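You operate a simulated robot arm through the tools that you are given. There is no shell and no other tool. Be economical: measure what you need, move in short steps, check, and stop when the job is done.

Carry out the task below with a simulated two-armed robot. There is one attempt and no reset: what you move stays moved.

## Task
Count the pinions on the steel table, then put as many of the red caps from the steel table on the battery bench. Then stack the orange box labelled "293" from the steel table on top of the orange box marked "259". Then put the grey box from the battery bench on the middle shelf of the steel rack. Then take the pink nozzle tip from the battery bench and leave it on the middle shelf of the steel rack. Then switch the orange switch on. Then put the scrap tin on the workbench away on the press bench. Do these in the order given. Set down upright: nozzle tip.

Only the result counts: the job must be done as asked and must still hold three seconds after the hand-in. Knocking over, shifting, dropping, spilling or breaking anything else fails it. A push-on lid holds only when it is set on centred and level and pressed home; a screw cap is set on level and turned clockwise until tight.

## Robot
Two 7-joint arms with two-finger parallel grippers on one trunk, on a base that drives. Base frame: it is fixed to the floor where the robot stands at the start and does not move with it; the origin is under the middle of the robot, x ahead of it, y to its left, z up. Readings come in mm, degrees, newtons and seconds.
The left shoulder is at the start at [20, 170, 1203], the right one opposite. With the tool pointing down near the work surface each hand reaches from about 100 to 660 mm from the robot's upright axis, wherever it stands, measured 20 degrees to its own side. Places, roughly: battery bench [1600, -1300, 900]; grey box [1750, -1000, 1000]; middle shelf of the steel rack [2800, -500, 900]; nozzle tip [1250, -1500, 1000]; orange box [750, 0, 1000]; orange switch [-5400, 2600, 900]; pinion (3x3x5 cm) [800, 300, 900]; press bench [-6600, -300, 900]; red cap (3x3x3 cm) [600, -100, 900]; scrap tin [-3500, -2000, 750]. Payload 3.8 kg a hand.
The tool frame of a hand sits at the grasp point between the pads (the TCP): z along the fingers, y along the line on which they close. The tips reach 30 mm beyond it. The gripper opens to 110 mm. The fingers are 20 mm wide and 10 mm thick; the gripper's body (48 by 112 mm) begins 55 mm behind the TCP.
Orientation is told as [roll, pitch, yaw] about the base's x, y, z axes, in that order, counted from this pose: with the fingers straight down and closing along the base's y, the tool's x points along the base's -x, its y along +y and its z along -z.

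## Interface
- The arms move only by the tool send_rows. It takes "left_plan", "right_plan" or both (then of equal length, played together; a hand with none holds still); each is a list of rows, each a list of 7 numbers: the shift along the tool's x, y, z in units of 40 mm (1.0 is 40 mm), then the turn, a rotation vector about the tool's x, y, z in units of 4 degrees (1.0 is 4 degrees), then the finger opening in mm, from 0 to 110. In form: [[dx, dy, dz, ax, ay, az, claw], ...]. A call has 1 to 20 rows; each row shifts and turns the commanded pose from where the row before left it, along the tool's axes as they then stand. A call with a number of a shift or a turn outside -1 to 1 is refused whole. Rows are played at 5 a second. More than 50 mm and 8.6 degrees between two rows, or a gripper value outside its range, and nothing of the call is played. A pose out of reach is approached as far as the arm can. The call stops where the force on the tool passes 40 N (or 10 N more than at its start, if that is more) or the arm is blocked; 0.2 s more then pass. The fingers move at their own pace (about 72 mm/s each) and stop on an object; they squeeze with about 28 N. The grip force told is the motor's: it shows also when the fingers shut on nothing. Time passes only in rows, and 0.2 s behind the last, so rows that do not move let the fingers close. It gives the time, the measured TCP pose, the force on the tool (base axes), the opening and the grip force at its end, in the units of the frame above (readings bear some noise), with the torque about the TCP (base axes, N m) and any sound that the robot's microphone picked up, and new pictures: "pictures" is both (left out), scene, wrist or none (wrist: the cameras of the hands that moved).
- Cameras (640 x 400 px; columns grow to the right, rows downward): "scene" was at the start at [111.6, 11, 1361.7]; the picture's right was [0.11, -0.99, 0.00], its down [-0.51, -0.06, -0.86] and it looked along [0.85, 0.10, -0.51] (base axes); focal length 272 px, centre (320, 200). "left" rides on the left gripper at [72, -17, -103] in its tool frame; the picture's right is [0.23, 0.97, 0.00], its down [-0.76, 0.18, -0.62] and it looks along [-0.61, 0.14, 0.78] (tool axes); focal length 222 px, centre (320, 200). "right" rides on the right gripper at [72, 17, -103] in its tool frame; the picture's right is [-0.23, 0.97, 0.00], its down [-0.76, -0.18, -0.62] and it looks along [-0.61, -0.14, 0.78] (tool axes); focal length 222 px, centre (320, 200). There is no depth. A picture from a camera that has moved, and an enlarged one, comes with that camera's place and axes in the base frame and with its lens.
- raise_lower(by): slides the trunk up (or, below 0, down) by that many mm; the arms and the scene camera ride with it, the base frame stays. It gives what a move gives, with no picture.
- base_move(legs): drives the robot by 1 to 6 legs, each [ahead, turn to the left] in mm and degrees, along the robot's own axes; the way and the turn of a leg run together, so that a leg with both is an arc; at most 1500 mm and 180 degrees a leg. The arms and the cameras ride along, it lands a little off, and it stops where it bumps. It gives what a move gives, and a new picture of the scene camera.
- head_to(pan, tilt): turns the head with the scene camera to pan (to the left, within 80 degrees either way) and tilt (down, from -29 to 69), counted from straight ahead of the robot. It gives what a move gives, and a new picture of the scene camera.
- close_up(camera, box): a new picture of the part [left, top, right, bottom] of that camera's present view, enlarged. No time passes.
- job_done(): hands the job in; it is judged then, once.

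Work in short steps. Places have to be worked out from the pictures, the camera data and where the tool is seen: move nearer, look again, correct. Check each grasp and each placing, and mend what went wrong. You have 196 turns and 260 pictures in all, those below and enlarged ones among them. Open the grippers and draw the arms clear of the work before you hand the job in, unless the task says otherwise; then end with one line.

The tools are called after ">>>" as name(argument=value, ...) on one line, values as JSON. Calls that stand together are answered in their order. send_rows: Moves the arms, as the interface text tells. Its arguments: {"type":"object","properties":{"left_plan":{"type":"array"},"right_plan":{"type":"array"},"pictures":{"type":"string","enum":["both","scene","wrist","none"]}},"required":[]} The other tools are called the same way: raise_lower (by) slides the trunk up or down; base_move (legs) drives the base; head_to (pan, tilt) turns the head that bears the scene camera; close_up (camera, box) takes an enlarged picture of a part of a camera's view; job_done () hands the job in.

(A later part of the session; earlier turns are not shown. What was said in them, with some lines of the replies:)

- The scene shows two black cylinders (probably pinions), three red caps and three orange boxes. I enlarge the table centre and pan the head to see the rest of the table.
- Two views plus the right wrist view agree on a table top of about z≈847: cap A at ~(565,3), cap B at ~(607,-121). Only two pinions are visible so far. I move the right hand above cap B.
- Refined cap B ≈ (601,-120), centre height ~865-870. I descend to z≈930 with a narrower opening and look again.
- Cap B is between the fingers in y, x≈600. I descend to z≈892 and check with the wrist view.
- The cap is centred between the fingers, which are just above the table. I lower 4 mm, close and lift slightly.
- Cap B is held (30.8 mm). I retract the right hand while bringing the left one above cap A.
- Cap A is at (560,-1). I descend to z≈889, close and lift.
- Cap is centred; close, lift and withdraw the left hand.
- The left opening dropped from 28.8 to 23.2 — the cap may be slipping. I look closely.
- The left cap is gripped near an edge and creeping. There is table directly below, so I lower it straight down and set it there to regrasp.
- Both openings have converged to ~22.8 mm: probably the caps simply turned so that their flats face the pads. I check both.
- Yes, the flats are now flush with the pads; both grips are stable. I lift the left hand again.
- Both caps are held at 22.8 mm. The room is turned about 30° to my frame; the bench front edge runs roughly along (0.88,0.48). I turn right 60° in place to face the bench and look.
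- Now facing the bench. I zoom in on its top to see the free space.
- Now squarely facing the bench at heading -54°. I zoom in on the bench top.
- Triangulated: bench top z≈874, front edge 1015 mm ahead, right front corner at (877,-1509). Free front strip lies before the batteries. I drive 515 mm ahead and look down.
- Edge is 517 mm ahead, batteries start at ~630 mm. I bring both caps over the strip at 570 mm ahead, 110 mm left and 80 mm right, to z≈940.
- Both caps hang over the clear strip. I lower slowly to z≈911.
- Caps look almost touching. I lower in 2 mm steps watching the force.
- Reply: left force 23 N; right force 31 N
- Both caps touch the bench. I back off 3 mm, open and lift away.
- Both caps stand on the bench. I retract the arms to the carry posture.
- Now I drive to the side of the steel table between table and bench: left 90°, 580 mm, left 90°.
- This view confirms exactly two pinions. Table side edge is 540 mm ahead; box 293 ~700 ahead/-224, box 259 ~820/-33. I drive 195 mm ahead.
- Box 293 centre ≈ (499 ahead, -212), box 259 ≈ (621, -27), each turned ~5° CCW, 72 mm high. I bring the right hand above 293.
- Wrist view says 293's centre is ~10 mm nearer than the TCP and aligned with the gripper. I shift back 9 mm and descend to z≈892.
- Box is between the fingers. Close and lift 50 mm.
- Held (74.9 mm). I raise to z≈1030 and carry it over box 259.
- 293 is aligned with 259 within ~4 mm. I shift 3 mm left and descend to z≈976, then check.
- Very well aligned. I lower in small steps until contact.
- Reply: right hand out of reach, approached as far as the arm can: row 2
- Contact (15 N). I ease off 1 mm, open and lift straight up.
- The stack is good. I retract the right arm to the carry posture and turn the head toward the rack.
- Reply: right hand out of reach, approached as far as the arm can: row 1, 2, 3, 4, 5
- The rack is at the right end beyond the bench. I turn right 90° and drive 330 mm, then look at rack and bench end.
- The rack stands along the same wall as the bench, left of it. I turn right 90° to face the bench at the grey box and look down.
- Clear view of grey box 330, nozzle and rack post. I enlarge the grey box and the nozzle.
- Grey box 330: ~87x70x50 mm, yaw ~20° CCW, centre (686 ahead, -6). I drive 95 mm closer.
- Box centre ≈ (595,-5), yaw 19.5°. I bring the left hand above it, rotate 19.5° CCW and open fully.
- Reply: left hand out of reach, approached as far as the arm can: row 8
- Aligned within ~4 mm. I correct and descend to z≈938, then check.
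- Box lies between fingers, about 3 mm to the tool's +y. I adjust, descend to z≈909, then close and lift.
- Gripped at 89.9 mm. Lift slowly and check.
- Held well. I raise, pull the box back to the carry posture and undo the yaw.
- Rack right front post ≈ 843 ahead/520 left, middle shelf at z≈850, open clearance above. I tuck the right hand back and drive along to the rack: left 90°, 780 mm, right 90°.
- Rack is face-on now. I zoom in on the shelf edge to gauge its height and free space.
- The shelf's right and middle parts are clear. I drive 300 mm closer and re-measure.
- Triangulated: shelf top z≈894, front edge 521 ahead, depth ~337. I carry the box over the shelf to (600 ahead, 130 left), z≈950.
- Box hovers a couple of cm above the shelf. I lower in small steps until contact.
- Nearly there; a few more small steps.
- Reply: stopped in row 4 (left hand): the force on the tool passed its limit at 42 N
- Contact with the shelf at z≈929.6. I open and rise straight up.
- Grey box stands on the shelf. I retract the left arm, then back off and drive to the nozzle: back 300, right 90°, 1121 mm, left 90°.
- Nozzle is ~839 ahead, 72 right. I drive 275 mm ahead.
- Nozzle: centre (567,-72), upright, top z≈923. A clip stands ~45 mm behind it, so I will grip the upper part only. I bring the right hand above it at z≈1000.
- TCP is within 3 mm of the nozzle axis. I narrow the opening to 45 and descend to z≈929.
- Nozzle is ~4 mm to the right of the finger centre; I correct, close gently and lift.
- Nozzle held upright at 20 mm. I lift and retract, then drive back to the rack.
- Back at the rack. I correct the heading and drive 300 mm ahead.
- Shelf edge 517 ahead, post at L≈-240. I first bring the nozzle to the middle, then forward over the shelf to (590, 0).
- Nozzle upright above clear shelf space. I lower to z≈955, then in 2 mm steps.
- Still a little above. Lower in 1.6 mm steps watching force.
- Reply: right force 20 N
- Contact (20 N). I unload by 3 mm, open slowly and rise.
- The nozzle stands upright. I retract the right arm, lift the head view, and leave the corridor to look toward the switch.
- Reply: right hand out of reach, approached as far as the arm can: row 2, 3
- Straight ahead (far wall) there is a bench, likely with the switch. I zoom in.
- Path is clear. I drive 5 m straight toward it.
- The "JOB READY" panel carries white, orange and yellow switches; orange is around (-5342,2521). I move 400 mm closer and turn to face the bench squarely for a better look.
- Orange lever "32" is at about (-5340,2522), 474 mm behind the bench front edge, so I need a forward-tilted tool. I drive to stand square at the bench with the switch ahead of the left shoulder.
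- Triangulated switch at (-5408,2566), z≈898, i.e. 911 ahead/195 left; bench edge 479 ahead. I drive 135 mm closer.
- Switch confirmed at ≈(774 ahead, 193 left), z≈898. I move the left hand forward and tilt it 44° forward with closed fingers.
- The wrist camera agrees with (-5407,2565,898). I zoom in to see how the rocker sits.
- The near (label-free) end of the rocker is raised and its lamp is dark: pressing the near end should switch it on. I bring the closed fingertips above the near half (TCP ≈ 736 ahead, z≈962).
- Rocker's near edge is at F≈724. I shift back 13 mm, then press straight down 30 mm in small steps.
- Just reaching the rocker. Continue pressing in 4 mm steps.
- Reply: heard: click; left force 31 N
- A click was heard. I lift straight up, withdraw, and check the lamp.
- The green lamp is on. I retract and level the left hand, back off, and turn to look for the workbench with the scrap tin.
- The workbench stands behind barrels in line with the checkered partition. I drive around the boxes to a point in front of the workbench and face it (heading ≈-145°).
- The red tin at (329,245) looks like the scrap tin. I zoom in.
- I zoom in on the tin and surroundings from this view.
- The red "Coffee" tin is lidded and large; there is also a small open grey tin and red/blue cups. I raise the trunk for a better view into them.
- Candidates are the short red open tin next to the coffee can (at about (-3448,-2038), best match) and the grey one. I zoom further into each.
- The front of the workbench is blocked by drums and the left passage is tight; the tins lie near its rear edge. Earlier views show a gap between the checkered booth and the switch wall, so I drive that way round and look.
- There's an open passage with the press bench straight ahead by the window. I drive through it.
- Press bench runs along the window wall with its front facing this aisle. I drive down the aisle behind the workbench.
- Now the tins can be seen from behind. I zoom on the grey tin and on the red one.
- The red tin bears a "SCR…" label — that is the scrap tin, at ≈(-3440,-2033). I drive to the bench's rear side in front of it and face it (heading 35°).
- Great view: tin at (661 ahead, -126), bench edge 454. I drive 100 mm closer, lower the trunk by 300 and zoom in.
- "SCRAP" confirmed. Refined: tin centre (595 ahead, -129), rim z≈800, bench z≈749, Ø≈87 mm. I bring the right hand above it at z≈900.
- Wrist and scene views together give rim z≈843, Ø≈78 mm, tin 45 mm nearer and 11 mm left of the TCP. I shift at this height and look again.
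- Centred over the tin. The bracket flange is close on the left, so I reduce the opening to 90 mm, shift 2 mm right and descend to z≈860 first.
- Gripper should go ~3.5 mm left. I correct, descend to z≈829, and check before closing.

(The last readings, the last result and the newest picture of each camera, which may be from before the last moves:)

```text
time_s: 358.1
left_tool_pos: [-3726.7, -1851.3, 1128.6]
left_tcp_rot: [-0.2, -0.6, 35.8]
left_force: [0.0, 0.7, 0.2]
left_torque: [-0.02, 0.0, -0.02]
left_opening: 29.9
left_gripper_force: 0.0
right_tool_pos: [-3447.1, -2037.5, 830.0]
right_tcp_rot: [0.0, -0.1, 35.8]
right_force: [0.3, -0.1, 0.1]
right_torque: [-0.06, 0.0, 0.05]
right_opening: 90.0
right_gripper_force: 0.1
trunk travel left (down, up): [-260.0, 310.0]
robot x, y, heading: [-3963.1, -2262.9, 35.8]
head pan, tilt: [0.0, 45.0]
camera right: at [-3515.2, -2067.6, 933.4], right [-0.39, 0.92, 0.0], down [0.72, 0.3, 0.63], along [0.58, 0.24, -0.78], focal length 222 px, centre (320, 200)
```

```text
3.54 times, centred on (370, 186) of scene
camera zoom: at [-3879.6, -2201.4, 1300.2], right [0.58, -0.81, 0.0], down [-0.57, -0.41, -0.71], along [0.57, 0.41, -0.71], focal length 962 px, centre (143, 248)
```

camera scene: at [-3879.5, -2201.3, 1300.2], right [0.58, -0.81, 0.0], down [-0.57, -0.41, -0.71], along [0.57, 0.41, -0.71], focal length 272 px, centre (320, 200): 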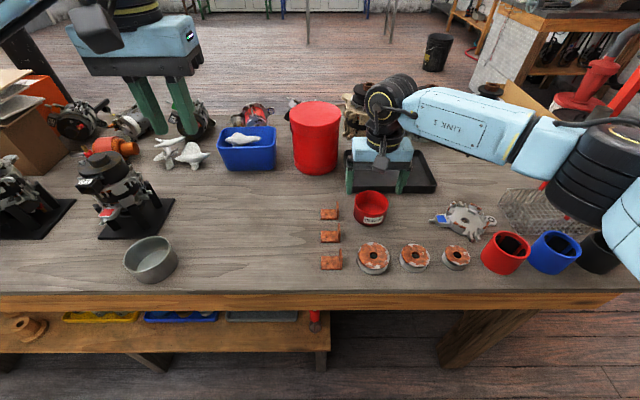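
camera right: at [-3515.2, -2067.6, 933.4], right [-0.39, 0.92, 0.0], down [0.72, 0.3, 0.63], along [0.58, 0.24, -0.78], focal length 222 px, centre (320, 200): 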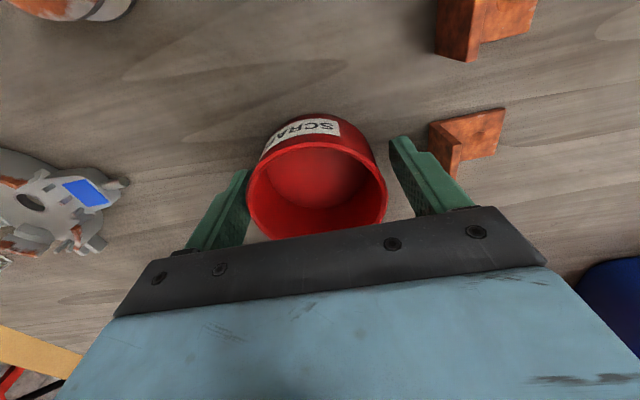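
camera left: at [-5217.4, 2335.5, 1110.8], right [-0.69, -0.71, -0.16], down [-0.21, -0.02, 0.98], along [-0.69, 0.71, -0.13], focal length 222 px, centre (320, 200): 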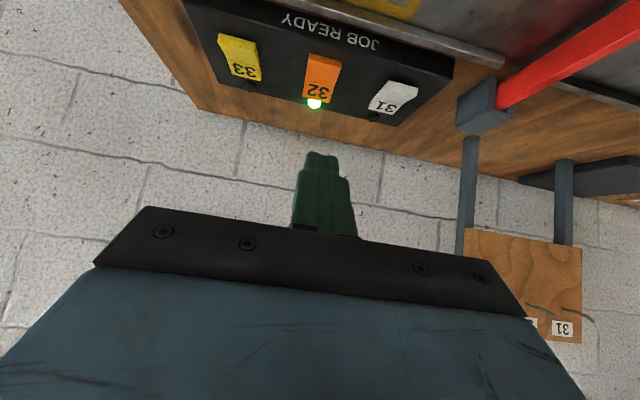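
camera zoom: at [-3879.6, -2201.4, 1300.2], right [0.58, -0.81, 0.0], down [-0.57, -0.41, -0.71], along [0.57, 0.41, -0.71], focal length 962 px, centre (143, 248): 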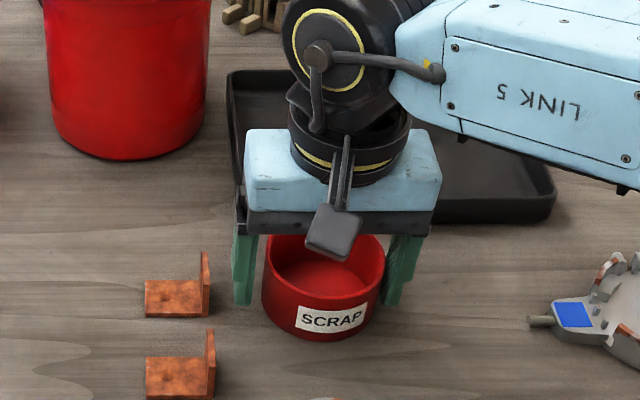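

Straddling the tin now (slightly left). I shift 2 mm right, close, and lift a little.

>>> send_rows(right_plan=[[0, -0.06, 0, 0, 0, 0, 88], [0, 0, 0, 0, 0, 0, 78], [0, 0, 0, 0, 0, 0, 60], [0, 0, 0, 0, 0, 0, 60], [0, 0, -0.3, 0, 0, 0, 60], [0, 0, -0.7, 0, 0, 0, 60], [0, 0, -0.8, 0, 0, 0, 60], [0, 0, 0, 0, 0, 0, 60]])

>>> close_up(camera="scene", box=[280, 130, 460, 243])

```text
time_s: 359.9
left_tool_pos: [-3725.6, -1850.9, 1129.6]
left_tcp_rot: [0.1, -0.7, 35.7]
left_force: [0.0, -0.2, -0.5]
left_torque: [0.01, 0.0, 0.0]
left_opening: 30.0
left_gripper_force: 0.0
right_tool_pos: [-3445.9, -2039.8, 902.8]
right_tcp_rot: [0.1, -0.2, 35.8]
right_force: [0.3, 0.5, -1.1]
right_torque: [0.0, -0.01, 0.01]
right_opening: 78.8
right_gripper_force: 27.7
trunk travel left (down, up): [-260.0, 310.0]
robot x, y, heading: [-3963.1, -2258.3, 35.8]
head pan, tilt: [0.0, 45.0]
camera scene: at [-3879.3, -2201.3, 1300.1], right [0.58, -0.81, 0.0], down [-0.57, -0.41, -0.71], along [0.57, 0.41, -0.71], focal length 272 px, centre (320, 200)
camera right: at [-3514.0, -2069.5, 1005.2], right [-0.39, 0.92, 0.0], down [0.72, 0.3, 0.63], along [0.58, 0.24, -0.78], focal length 222 px, centre (320, 200)
```

scene: 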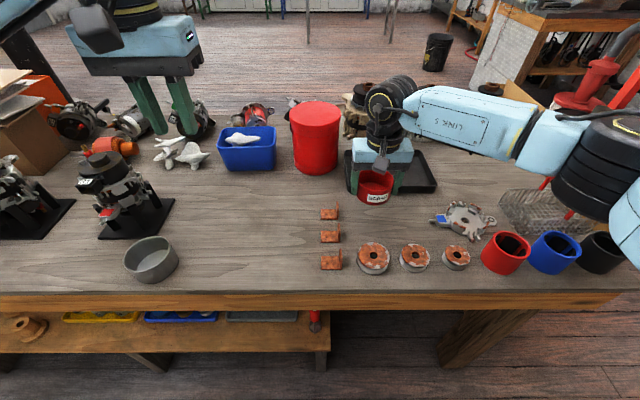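
right: 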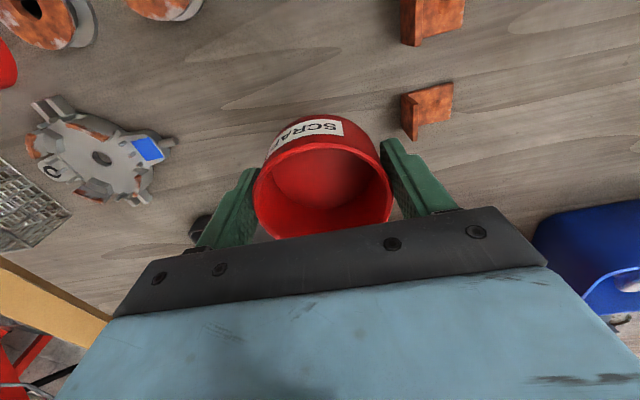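

```text
3.54 times, centred on (370, 186) of scene
camera zoom: at [-3879.3, -2201.3, 1300.1], right [0.58, -0.81, 0.0], down [-0.57, -0.41, -0.71], along [0.57, 0.41, -0.71], focal length 962 px, centre (143, 248)
```

zoom: 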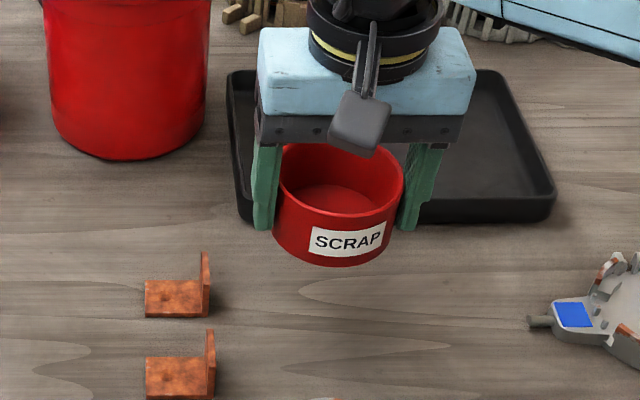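

Tin held at 78.8 mm. I lift, retract, raise the trunk, and back away from the workbench.

>>> send_rows(right_plan=[[0, 0, -1, 0, 0, 0, 60], [0, 0, -1, 0, 0, 0, 60], [0, 0, -1, 0, 0, 0, 60], [0, 0, -1, 0, 0, 0, 60], [0, 0, -1, 0, 0, 0, 60], [0.9, -0.3, -0.1, 0, 0, 0, 60], [0.9, -0.3, -0.1, 0, 0, 0, 60], [0.9, -0.3, -0.1, 0, 0, 0, 60], [0.9, -0.3, -0.1, 0, 0, 0, 60], [0.9, -0.3, -0.1, 0, 0, 0, 60]], pictures="none")

>>> raise_lower(by=200)

>>> base_move(legs=[[-250, 0], [0, 89]])

```text
time_s: 362.1
left_tool_pos: [-3726.4, -1851.5, 1128.5]
left_tcp_rot: [-0.2, -0.6, 35.7]
left_force: [-1.1, -1.6, 1.2]
left_torque: [0.05, -0.04, -0.05]
left_opening: 29.9
left_gripper_force: 0.1
right_tool_pos: [-3557.2, -2196.0, 1122.0]
right_tcp_rot: [0.0, -0.2, 35.8]
right_force: [0.7, 0.0, -0.7]
right_torque: [0.03, 0.02, 0.03]
right_opening: 78.5
right_gripper_force: 28.2
trunk travel left (down, up): [-260.0, 310.0]
robot x, y, heading: [-3964.1, -2262.1, 35.7]
head pan, tilt: [0.0, 45.0]
```

```text
time_s: 364.3
left_tool_pos: [-3726.2, -1852.1, 1329.6]
left_tcp_rot: [0.0, -0.7, 35.7]
left_force: [-0.2, 0.0, -0.1]
left_torque: [-0.01, -0.01, 0.01]
left_opening: 30.1
left_gripper_force: 0.0
right_tool_pos: [-3557.8, -2194.3, 1321.0]
right_tcp_rot: [0.0, -0.1, 35.8]
right_force: [-0.3, 0.6, -1.4]
right_torque: [-0.03, 0.02, 0.02]
right_opening: 78.4
right_gripper_force: 28.4
trunk travel left (down, up): [-460.0, 110.0]
robot x, y, heading: [-3961.8, -2258.1, 35.7]
head pan, tilt: [0.0, 45.0]
```

```text
time_s: 369.9
left_tool_pos: [-4575.7, -2163.6, 1329.3]
left_tcp_rot: [-0.2, -0.5, 123.9]
left_force: [0.3, 0.2, -0.1]
left_torque: [0.02, -0.01, 0.03]
left_opening: 29.9
left_gripper_force: 0.1
right_tool_pos: [-4227.8, -2005.4, 1322.2]
right_tcp_rot: [0.0, -0.1, 124.2]
right_force: [-0.2, 0.0, -0.9]
right_torque: [-0.01, -0.01, 0.03]
right_opening: 78.0
right_gripper_force: 28.5
trunk travel left (down, up): [-460.0, 110.0]
robot x, y, heading: [-4173.0, -2413.0, 124.2]
head pan, tilt: [0.0, 45.0]
camera scene: at [-4228.9, -2327.0, 1500.2], right [0.83, 0.56, 0.0], down [0.4, -0.59, -0.71], along [-0.4, 0.59, -0.71], focal length 272 px, centre (320, 200)
```

scene: 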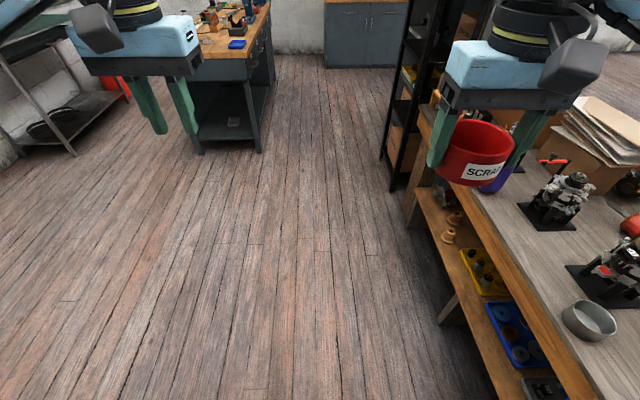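

Aisle clear. I drive 2.5 m along it and turn left to face the press bench.

>>> base_move(legs=[[0, 1.5], [1500, 0], [1030, 0], [0, 89.3]])

>>> close_up(camera="scene", box=[60, 60, 580, 385])

```text
time_s: 386.5
left_tool_pos: [-5923.1, -800.0, 1329.5]
left_tcp_rot: [-0.1, -0.6, -142.9]
left_force: [0.6, -0.2, -0.3]
left_torque: [-0.02, 0.02, -0.02]
left_opening: 29.9
left_gripper_force: 0.0
right_tool_pos: [-6101.6, -460.7, 1321.4]
right_tcp_rot: [0.0, -0.1, -142.8]
right_force: [0.9, -0.4, -0.8]
right_torque: [-0.01, -0.05, -0.01]
right_opening: 77.4
right_gripper_force: 28.0
trunk travel left (down, up): [-460.0, 110.0]
robot x, y, heading: [-5697.5, -381.7, -142.9]
head pan, tilt: [0.0, 45.0]
camera scene: at [-5777.6, -444.1, 1500.2], right [-0.6, 0.8, 0.0], down [0.56, 0.43, -0.71], along [-0.56, -0.43, -0.71], focal length 272 px, centre (320, 200)
```

scene: 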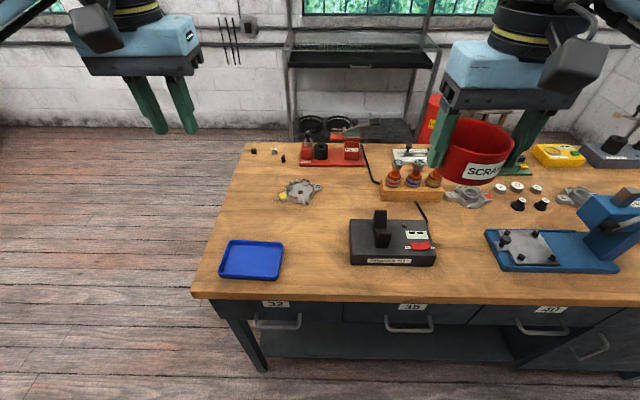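

```text
1.23 times, centred on (320, 222) of scene
camera zoom: at [-5777.6, -444.1, 1500.2], right [-0.6, 0.8, 0.0], down [0.56, 0.43, -0.71], along [-0.56, -0.43, -0.71], focal length 335 px, centre (320, 172)
```

zoom: 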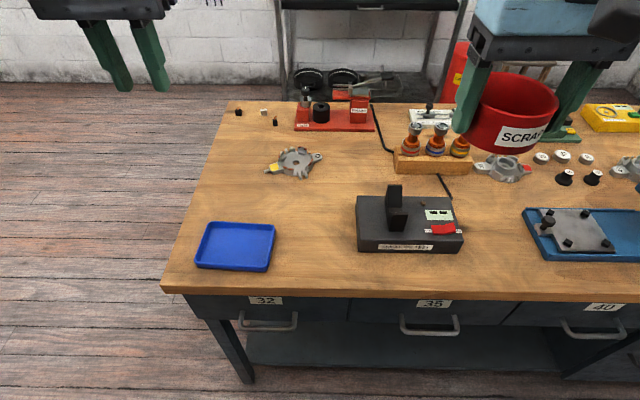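

Free spot on the press bench between the blue tray and the black device, ≈(538 ahead, +11). I lower the trunk 200 mm and re-measure.

>>> raise_lower(by=-200)

>>> head_to(pan=0, tilt=45)

```text
time_s: 388.6
left_tool_pos: [-5924.8, -799.9, 1129.9]
left_tcp_rot: [-0.1, -0.6, -142.9]
left_force: [0.7, 0.0, 0.1]
left_torque: [-0.02, -0.03, 0.02]
left_opening: 30.2
left_gripper_force: 0.2
right_tool_pos: [-6102.4, -460.2, 1123.0]
right_tcp_rot: [0.0, -0.2, -142.8]
right_force: [0.0, 0.3, -1.7]
right_torque: [-0.02, 0.0, 0.03]
right_opening: 77.7
right_gripper_force: 28.3
trunk travel left (down, up): [-260.0, 310.0]
robot x, y, heading: [-5698.6, -385.8, -142.8]
head pan, tilt: [0.0, 45.0]
```

```text
time_s: 389.2
left_tool_pos: [-5924.1, -799.5, 1129.4]
left_tcp_rot: [-0.1, -0.6, -142.9]
left_force: [0.8, -0.9, 0.1]
left_torque: [0.01, 0.03, 0.0]
left_opening: 30.0
left_gripper_force: 0.0
right_tool_pos: [-6103.2, -460.9, 1121.0]
right_tcp_rot: [0.0, -0.2, -142.9]
right_force: [0.0, -0.8, -1.3]
right_torque: [-0.01, -0.01, 0.01]
right_opening: 77.5
right_gripper_force: 28.1
trunk travel left (down, up): [-260.0, 310.0]
robot x, y, heading: [-5699.6, -380.4, -142.9]
head pan, tilt: [0.0, 45.0]
camera scene: at [-5777.7, -444.0, 1300.2], right [-0.6, 0.8, 0.0], down [0.56, 0.43, -0.71], along [-0.56, -0.43, -0.71], focal length 272 px, centre (320, 200)
```

scene: 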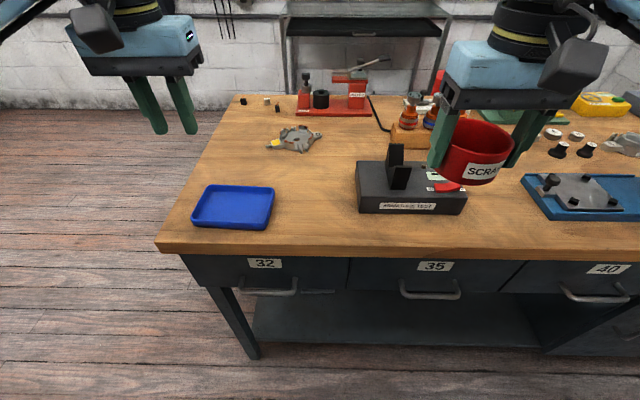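

Bench top z≈886; gap centre at (505 ahead, +9), 175 mm wide. I move the tin sideways first, then forward, then down to z≈965.

>>> send_rows(right_plan=[[0, 0.94, 0, 0, 0, 0, 60], [0, 0.94, 0, 0, 0, 0, 60], [0, 0.94, 0, 0, 0, 0, 60], [0, 0.94, 0, 0, 0, 0, 60], [0, 0.94, 0, 0, 0, 0, 60], [-0.84, 0, 0.3, 0, 0, 0, 60], [-0.84, 0, 0.3, 0, 0, 0, 60], [-0.84, 0, 0.3, 0, 0, 0, 60], [-0.84, 0, 0.3, 0, 0, 0, 60], [0, 0, 0.68, 0, 0, 0, 60], [0, 0, 0.68, 0, 0, 0, 60], [0, 0, 0.68, 0, 0, 0, 60], [0, 0, 0.66, 0, 0, 0, 60], [0, 0, 0, 0, 0, 0, 60]])

>>> close_up(camera="scene", box=[220, 120, 420, 245])

```text
time_s: 392.2
left_tool_pos: [-5924.4, -799.9, 1130.2]
left_tcp_rot: [-0.2, -0.6, -142.9]
left_force: [0.7, 0.0, 0.5]
left_torque: [0.02, 0.0, 0.03]
left_opening: 29.9
left_gripper_force: 0.1
right_tool_pos: [-6095.5, -691.9, 965.6]
right_tcp_rot: [-0.1, -0.2, -142.8]
right_force: [0.1, -1.1, -1.0]
right_torque: [0.02, -0.01, 0.03]
right_opening: 77.7
right_gripper_force: 27.7
trunk travel left (down, up): [-260.0, 310.0]
robot x, y, heading: [-5698.7, -381.1, -142.8]
head pan, tilt: [0.0, 45.0]
camera scene: at [-5777.6, -443.9, 1300.2], right [-0.6, 0.8, 0.0], down [0.56, 0.43, -0.71], along [-0.56, -0.43, -0.71], focal length 272 px, centre (320, 200)
camera right: at [-6026.4, -662.3, 1068.8], right [0.41, -0.91, 0.0], down [-0.71, -0.32, 0.63], along [-0.57, -0.26, -0.78], focal length 222 px, centre (320, 200)
```

scene: 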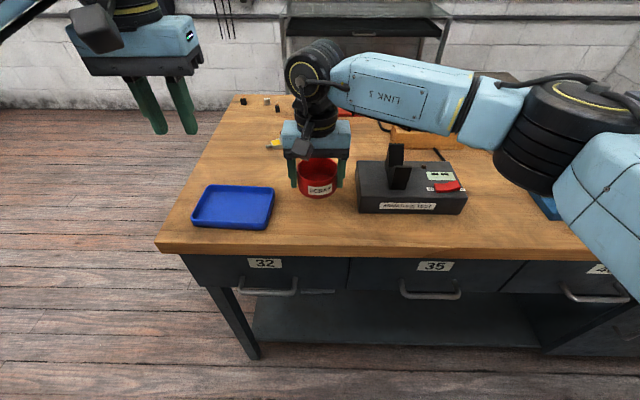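
right: 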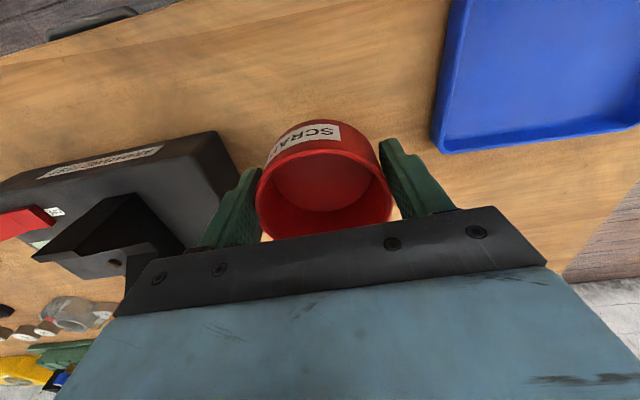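

```text
3.20 times, centred on (320, 182) of scene
camera zoom: at [-5777.6, -443.9, 1300.2], right [-0.6, 0.8, 0.0], down [0.56, 0.43, -0.71], along [-0.56, -0.43, -0.71], focal length 870 px, centre (320, 256)
```

zoom: 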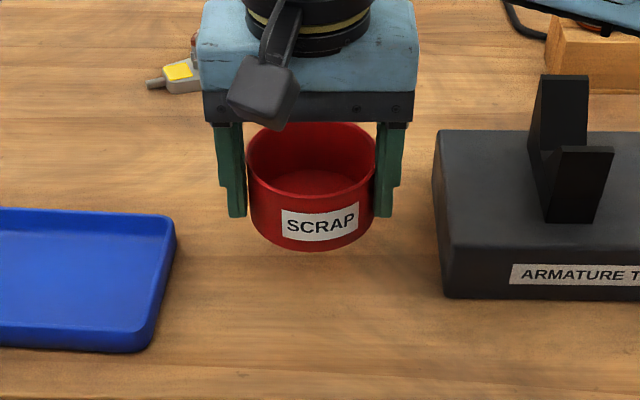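

Clear on both sides. I lower to ~934 and then in small steps to contact.

>>> send_rows(right_plan=[[0, 0, 0.4, 0, 0, 0, 60], [0, 0, 0.3, 0, 0, 0, 60], [0, 0, 0.06, 0, 0, 0, 60], [0, 0, 0.05, 0, 0, 0, 60], [0, 0, 0.05, 0, 0, 0, 60]], pictures="none")

>>> close_up(camera="scene", box=[220, 120, 420, 245])

```text
time_s: 393.4
left_tool_pos: [-5924.2, -799.6, 1130.3]
left_tcp_rot: [0.0, -0.6, -142.9]
left_force: [0.6, 0.3, -0.5]
left_torque: [0.0, 0.01, -0.05]
left_opening: 30.2
left_gripper_force: 0.1
right_tool_pos: [-6095.8, -693.2, 931.8]
right_tcp_rot: [0.0, -0.1, -142.8]
right_force: [-0.4, 0.1, -0.7]
right_torque: [0.02, -0.05, -0.01]
right_opening: 77.0
right_gripper_force: 27.8
trunk travel left (down, up): [-260.0, 310.0]
robot x, y, heading: [-5697.4, -384.2, -142.9]
head pan, tilt: [0.0, 45.0]
```

```text
3.20 times, centred on (320, 182) of scene
camera zoom: at [-5777.7, -444.0, 1300.2], right [-0.6, 0.8, 0.0], down [0.56, 0.43, -0.71], along [-0.56, -0.43, -0.71], focal length 870 px, centre (320, 256)
```

zoom: 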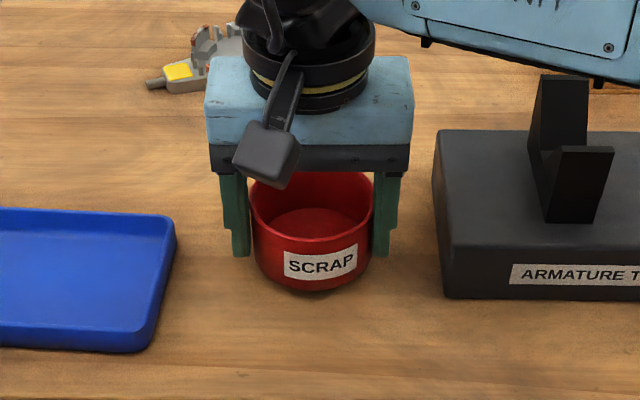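

Almost down; continue in 2 mm steps.

>>> send_rows(right_plan=[[0, 0, 0.05, 0, 0, 0, 60], [0, 0, 0.05, 0, 0, 0, 60], [0, 0, 0.05, 0, 0, 0, 60], [0, 0, 0.05, 0, 0, 0, 60]], pictures="none")

```text
time_s: 394.4
left_tool_pos: [-5923.7, -799.7, 1129.1]
left_tcp_rot: [0.0, -0.6, -142.9]
left_force: [-0.2, 0.2, -0.5]
left_torque: [0.02, 0.01, 0.01]
left_opening: 29.8
left_gripper_force: 0.0
right_tool_pos: [-6095.8, -691.9, 921.9]
right_tcp_rot: [0.1, -0.1, -142.9]
right_force: [-0.7, 0.8, -0.3]
right_torque: [0.0, 0.0, 0.01]
right_opening: 77.1
right_gripper_force: 28.1
trunk travel left (down, up): [-260.0, 310.0]
robot x, y, heading: [-5692.9, -381.9, -143.0]
head pan, tilt: [0.0, 45.0]
```

No contact yet at 922. Continue.

>>> send_rows(right_plan=[[0, 0, 0.05, 0, 0, 0, 60], [0, 0, 0.05, 0, 0, 0, 60], [0, 0, 0.05, 0, 0, 0, 60]], pictures="none")

>>> close_up(camera="scene", box=[260, 140, 380, 215])

```text
time_s: 395.2
left_tool_pos: [-5923.4, -798.3, 1130.9]
left_tcp_rot: [-0.2, -0.7, -142.9]
left_force: [0.6, -0.3, 0.2]
left_torque: [0.01, 0.03, 0.01]
left_opening: 30.0
left_gripper_force: 0.0
right_tool_pos: [-6095.4, -690.7, 920.2]
right_tcp_rot: [0.2, -0.4, -142.8]
right_force: [2.9, 1.3, 18.4]
right_torque: [-0.01, 0.09, -0.29]
right_opening: 77.2
right_gripper_force: 28.3
trunk travel left (down, up): [-260.0, 310.0]
robot x, y, heading: [-5697.5, -383.7, -142.8]
head pan, tilt: [0.0, 45.0]
```

```text
5.33 times, centred on (320, 178) of scene
camera zoom: at [-5776.3, -443.0, 1300.5], right [-0.6, 0.8, 0.0], down [0.56, 0.43, -0.71], along [-0.56, -0.43, -0.71], focal length 1450 px, centre (320, 320)
```

zoom: 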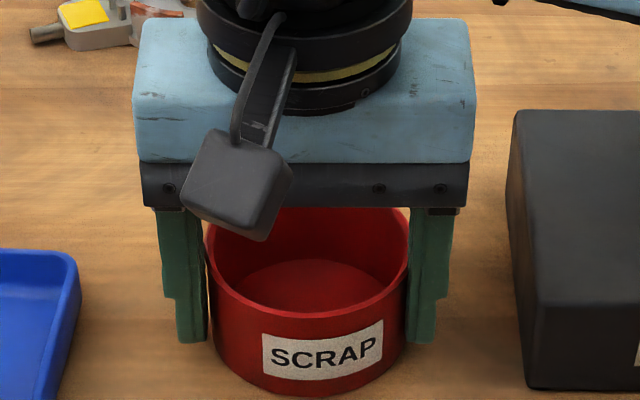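

Contact (18 N). I ease off, open and rise.

>>> send_rows(right_plan=[[0, 0, -0.06, 0, 0, 0, 77], [0, 0, 0, 0, 0, 0, 88], [0, 0, 0, 0, 0, 0, 98], [0, 0, 0, 0, 0, 0, 98], [0, 0, -0.4, 0, 0, 0, 98], [0, 0, -0.8, 0, 0, 0, 98], [0, 0, -1, 0, 0, 0, 98], [0, 0, -1, 0, 0, 0, 98]], pictures="scene")

```text
time_s: 397.0
left_tool_pos: [-5922.9, -799.5, 1129.1]
left_tcp_rot: [-0.1, -0.6, -142.9]
left_force: [-0.3, 0.0, -0.6]
left_torque: [-0.05, -0.02, -0.01]
left_opening: 30.2
left_gripper_force: 0.1
right_tool_pos: [-6096.4, -691.1, 1049.1]
right_tcp_rot: [0.0, -0.2, -142.8]
right_force: [0.7, 0.4, 0.6]
right_torque: [-0.02, -0.04, 0.03]
right_opening: 98.3
right_gripper_force: 0.1
trunk travel left (down, up): [-260.0, 310.0]
robot x, y, heading: [-5697.0, -383.5, -142.9]
head pan, tilt: [0.0, 45.0]
camera scene: at [-5777.4, -443.7, 1300.2], right [-0.6, 0.8, 0.0], down [0.56, 0.43, -0.71], along [-0.56, -0.43, -0.71], focal length 272 px, centre (320, 200)
```

scene: 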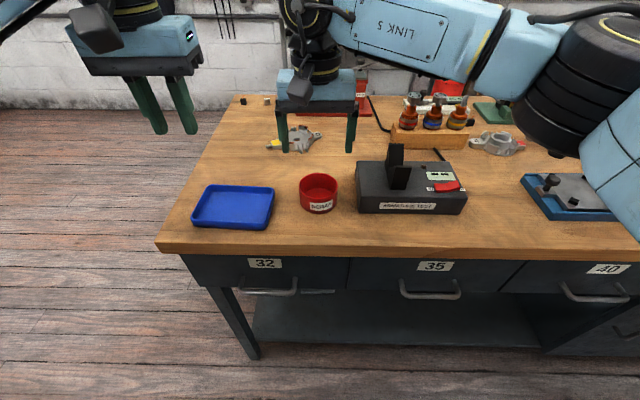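

The tin stands on the press bench. I retract the right arm, open the left gripper and back off.

>>> send_rows(right_plan=[[0, 0, -0.9, 0, 0, 0, 98], [0, 0, -0.9, 0, 0, 0, 98], [0.84, 0, 0, 0, 0, 0, 98], [0.84, 0, 0, 0, 0, 0, 98], [0.84, 0, 0, 0, 0, 0, 98], [0.84, 0, 0, 0, 0, 0, 98], [0, -0.9, 0, 0, 0, 0, 98], [0, -0.9, 0, 0, 0, 0, 98], [0, -0.9, 0, 0, 0, 0, 98], [0, -0.9, 0, 0, 0, 0, 98]], left_plan=[[0, 0, 0, 0, 0, 0, 60], [0, 0, 0, 0, 0, 0, 90], [0, 0, 0, 0, 0, 0, 90], [0, 0, 0, 0, 0, 0, 90], [0, 0, 0, 0, 0, 0, 90], [0, 0, 0, 0, 0, 0, 90], [0, 0, 0, 0, 0, 0, 90], [0, 0, 0, 0, 0, 0, 90], [0, 0, 0, 0, 0, 0, 90], [0, 0, 0, 0, 0, 0, 90]], pictures="none")

>>> base_move(legs=[[-200, 0]])

```text
time_s: 399.2
left_tool_pos: [-5924.6, -798.5, 1128.7]
left_tcp_rot: [-0.2, -0.6, -142.9]
left_force: [0.7, -0.3, 0.0]
left_torque: [-0.01, -0.01, 0.0]
left_opening: 89.8
left_gripper_force: 0.1
right_tool_pos: [-6078.2, -494.6, 1121.1]
right_tcp_rot: [0.1, -0.2, -142.7]
right_force: [0.2, -0.6, 0.0]
right_torque: [-0.01, 0.01, -0.03]
right_opening: 98.2
right_gripper_force: 0.0
trunk travel left (down, up): [-260.0, 310.0]
robot x, y, heading: [-5699.4, -382.9, -143.1]
head pan, tilt: [0.0, 45.0]
```

```text
time_s: 400.8
left_tool_pos: [-5764.4, -679.6, 1129.4]
left_tcp_rot: [-0.1, -0.7, -142.7]
left_force: [0.4, -0.2, -0.7]
left_torque: [0.01, 0.06, 0.04]
left_opening: 90.0
left_gripper_force: 0.1
right_tool_pos: [-5918.8, -375.8, 1121.1]
right_tcp_rot: [0.0, -0.1, -142.8]
right_force: [-1.1, -0.3, -0.1]
right_torque: [0.0, -0.01, 0.03]
right_opening: 97.9
right_gripper_force: 0.0
trunk travel left (down, up): [-260.0, 310.0]
robot x, y, heading: [-5539.5, -264.2, -142.5]
head pan, tilt: [0.0, 45.0]
camera scene: at [-5618.5, -323.5, 1300.3], right [-0.6, 0.8, 0.0], down [0.56, 0.43, -0.71], along [-0.56, -0.43, -0.71], focal length 272 px, centre (320, 200)
```

scene: 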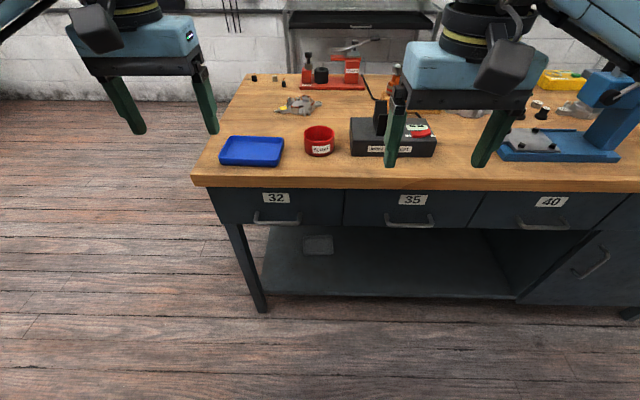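

All steps are done, both grippers are open and the arms are clear; I hand the job in.

>>> job_done()

```text
The job is handed in.
```

All six steps were done in the order given and the job is handed in: 2 pinions counted and 2 red caps put on the battery bench, box 293 stacked on 259, the grey box and the upright nozzle tip on the middle rack shelf, the orange switch on (its lamp lit green), and the scrap tin on the press bench.
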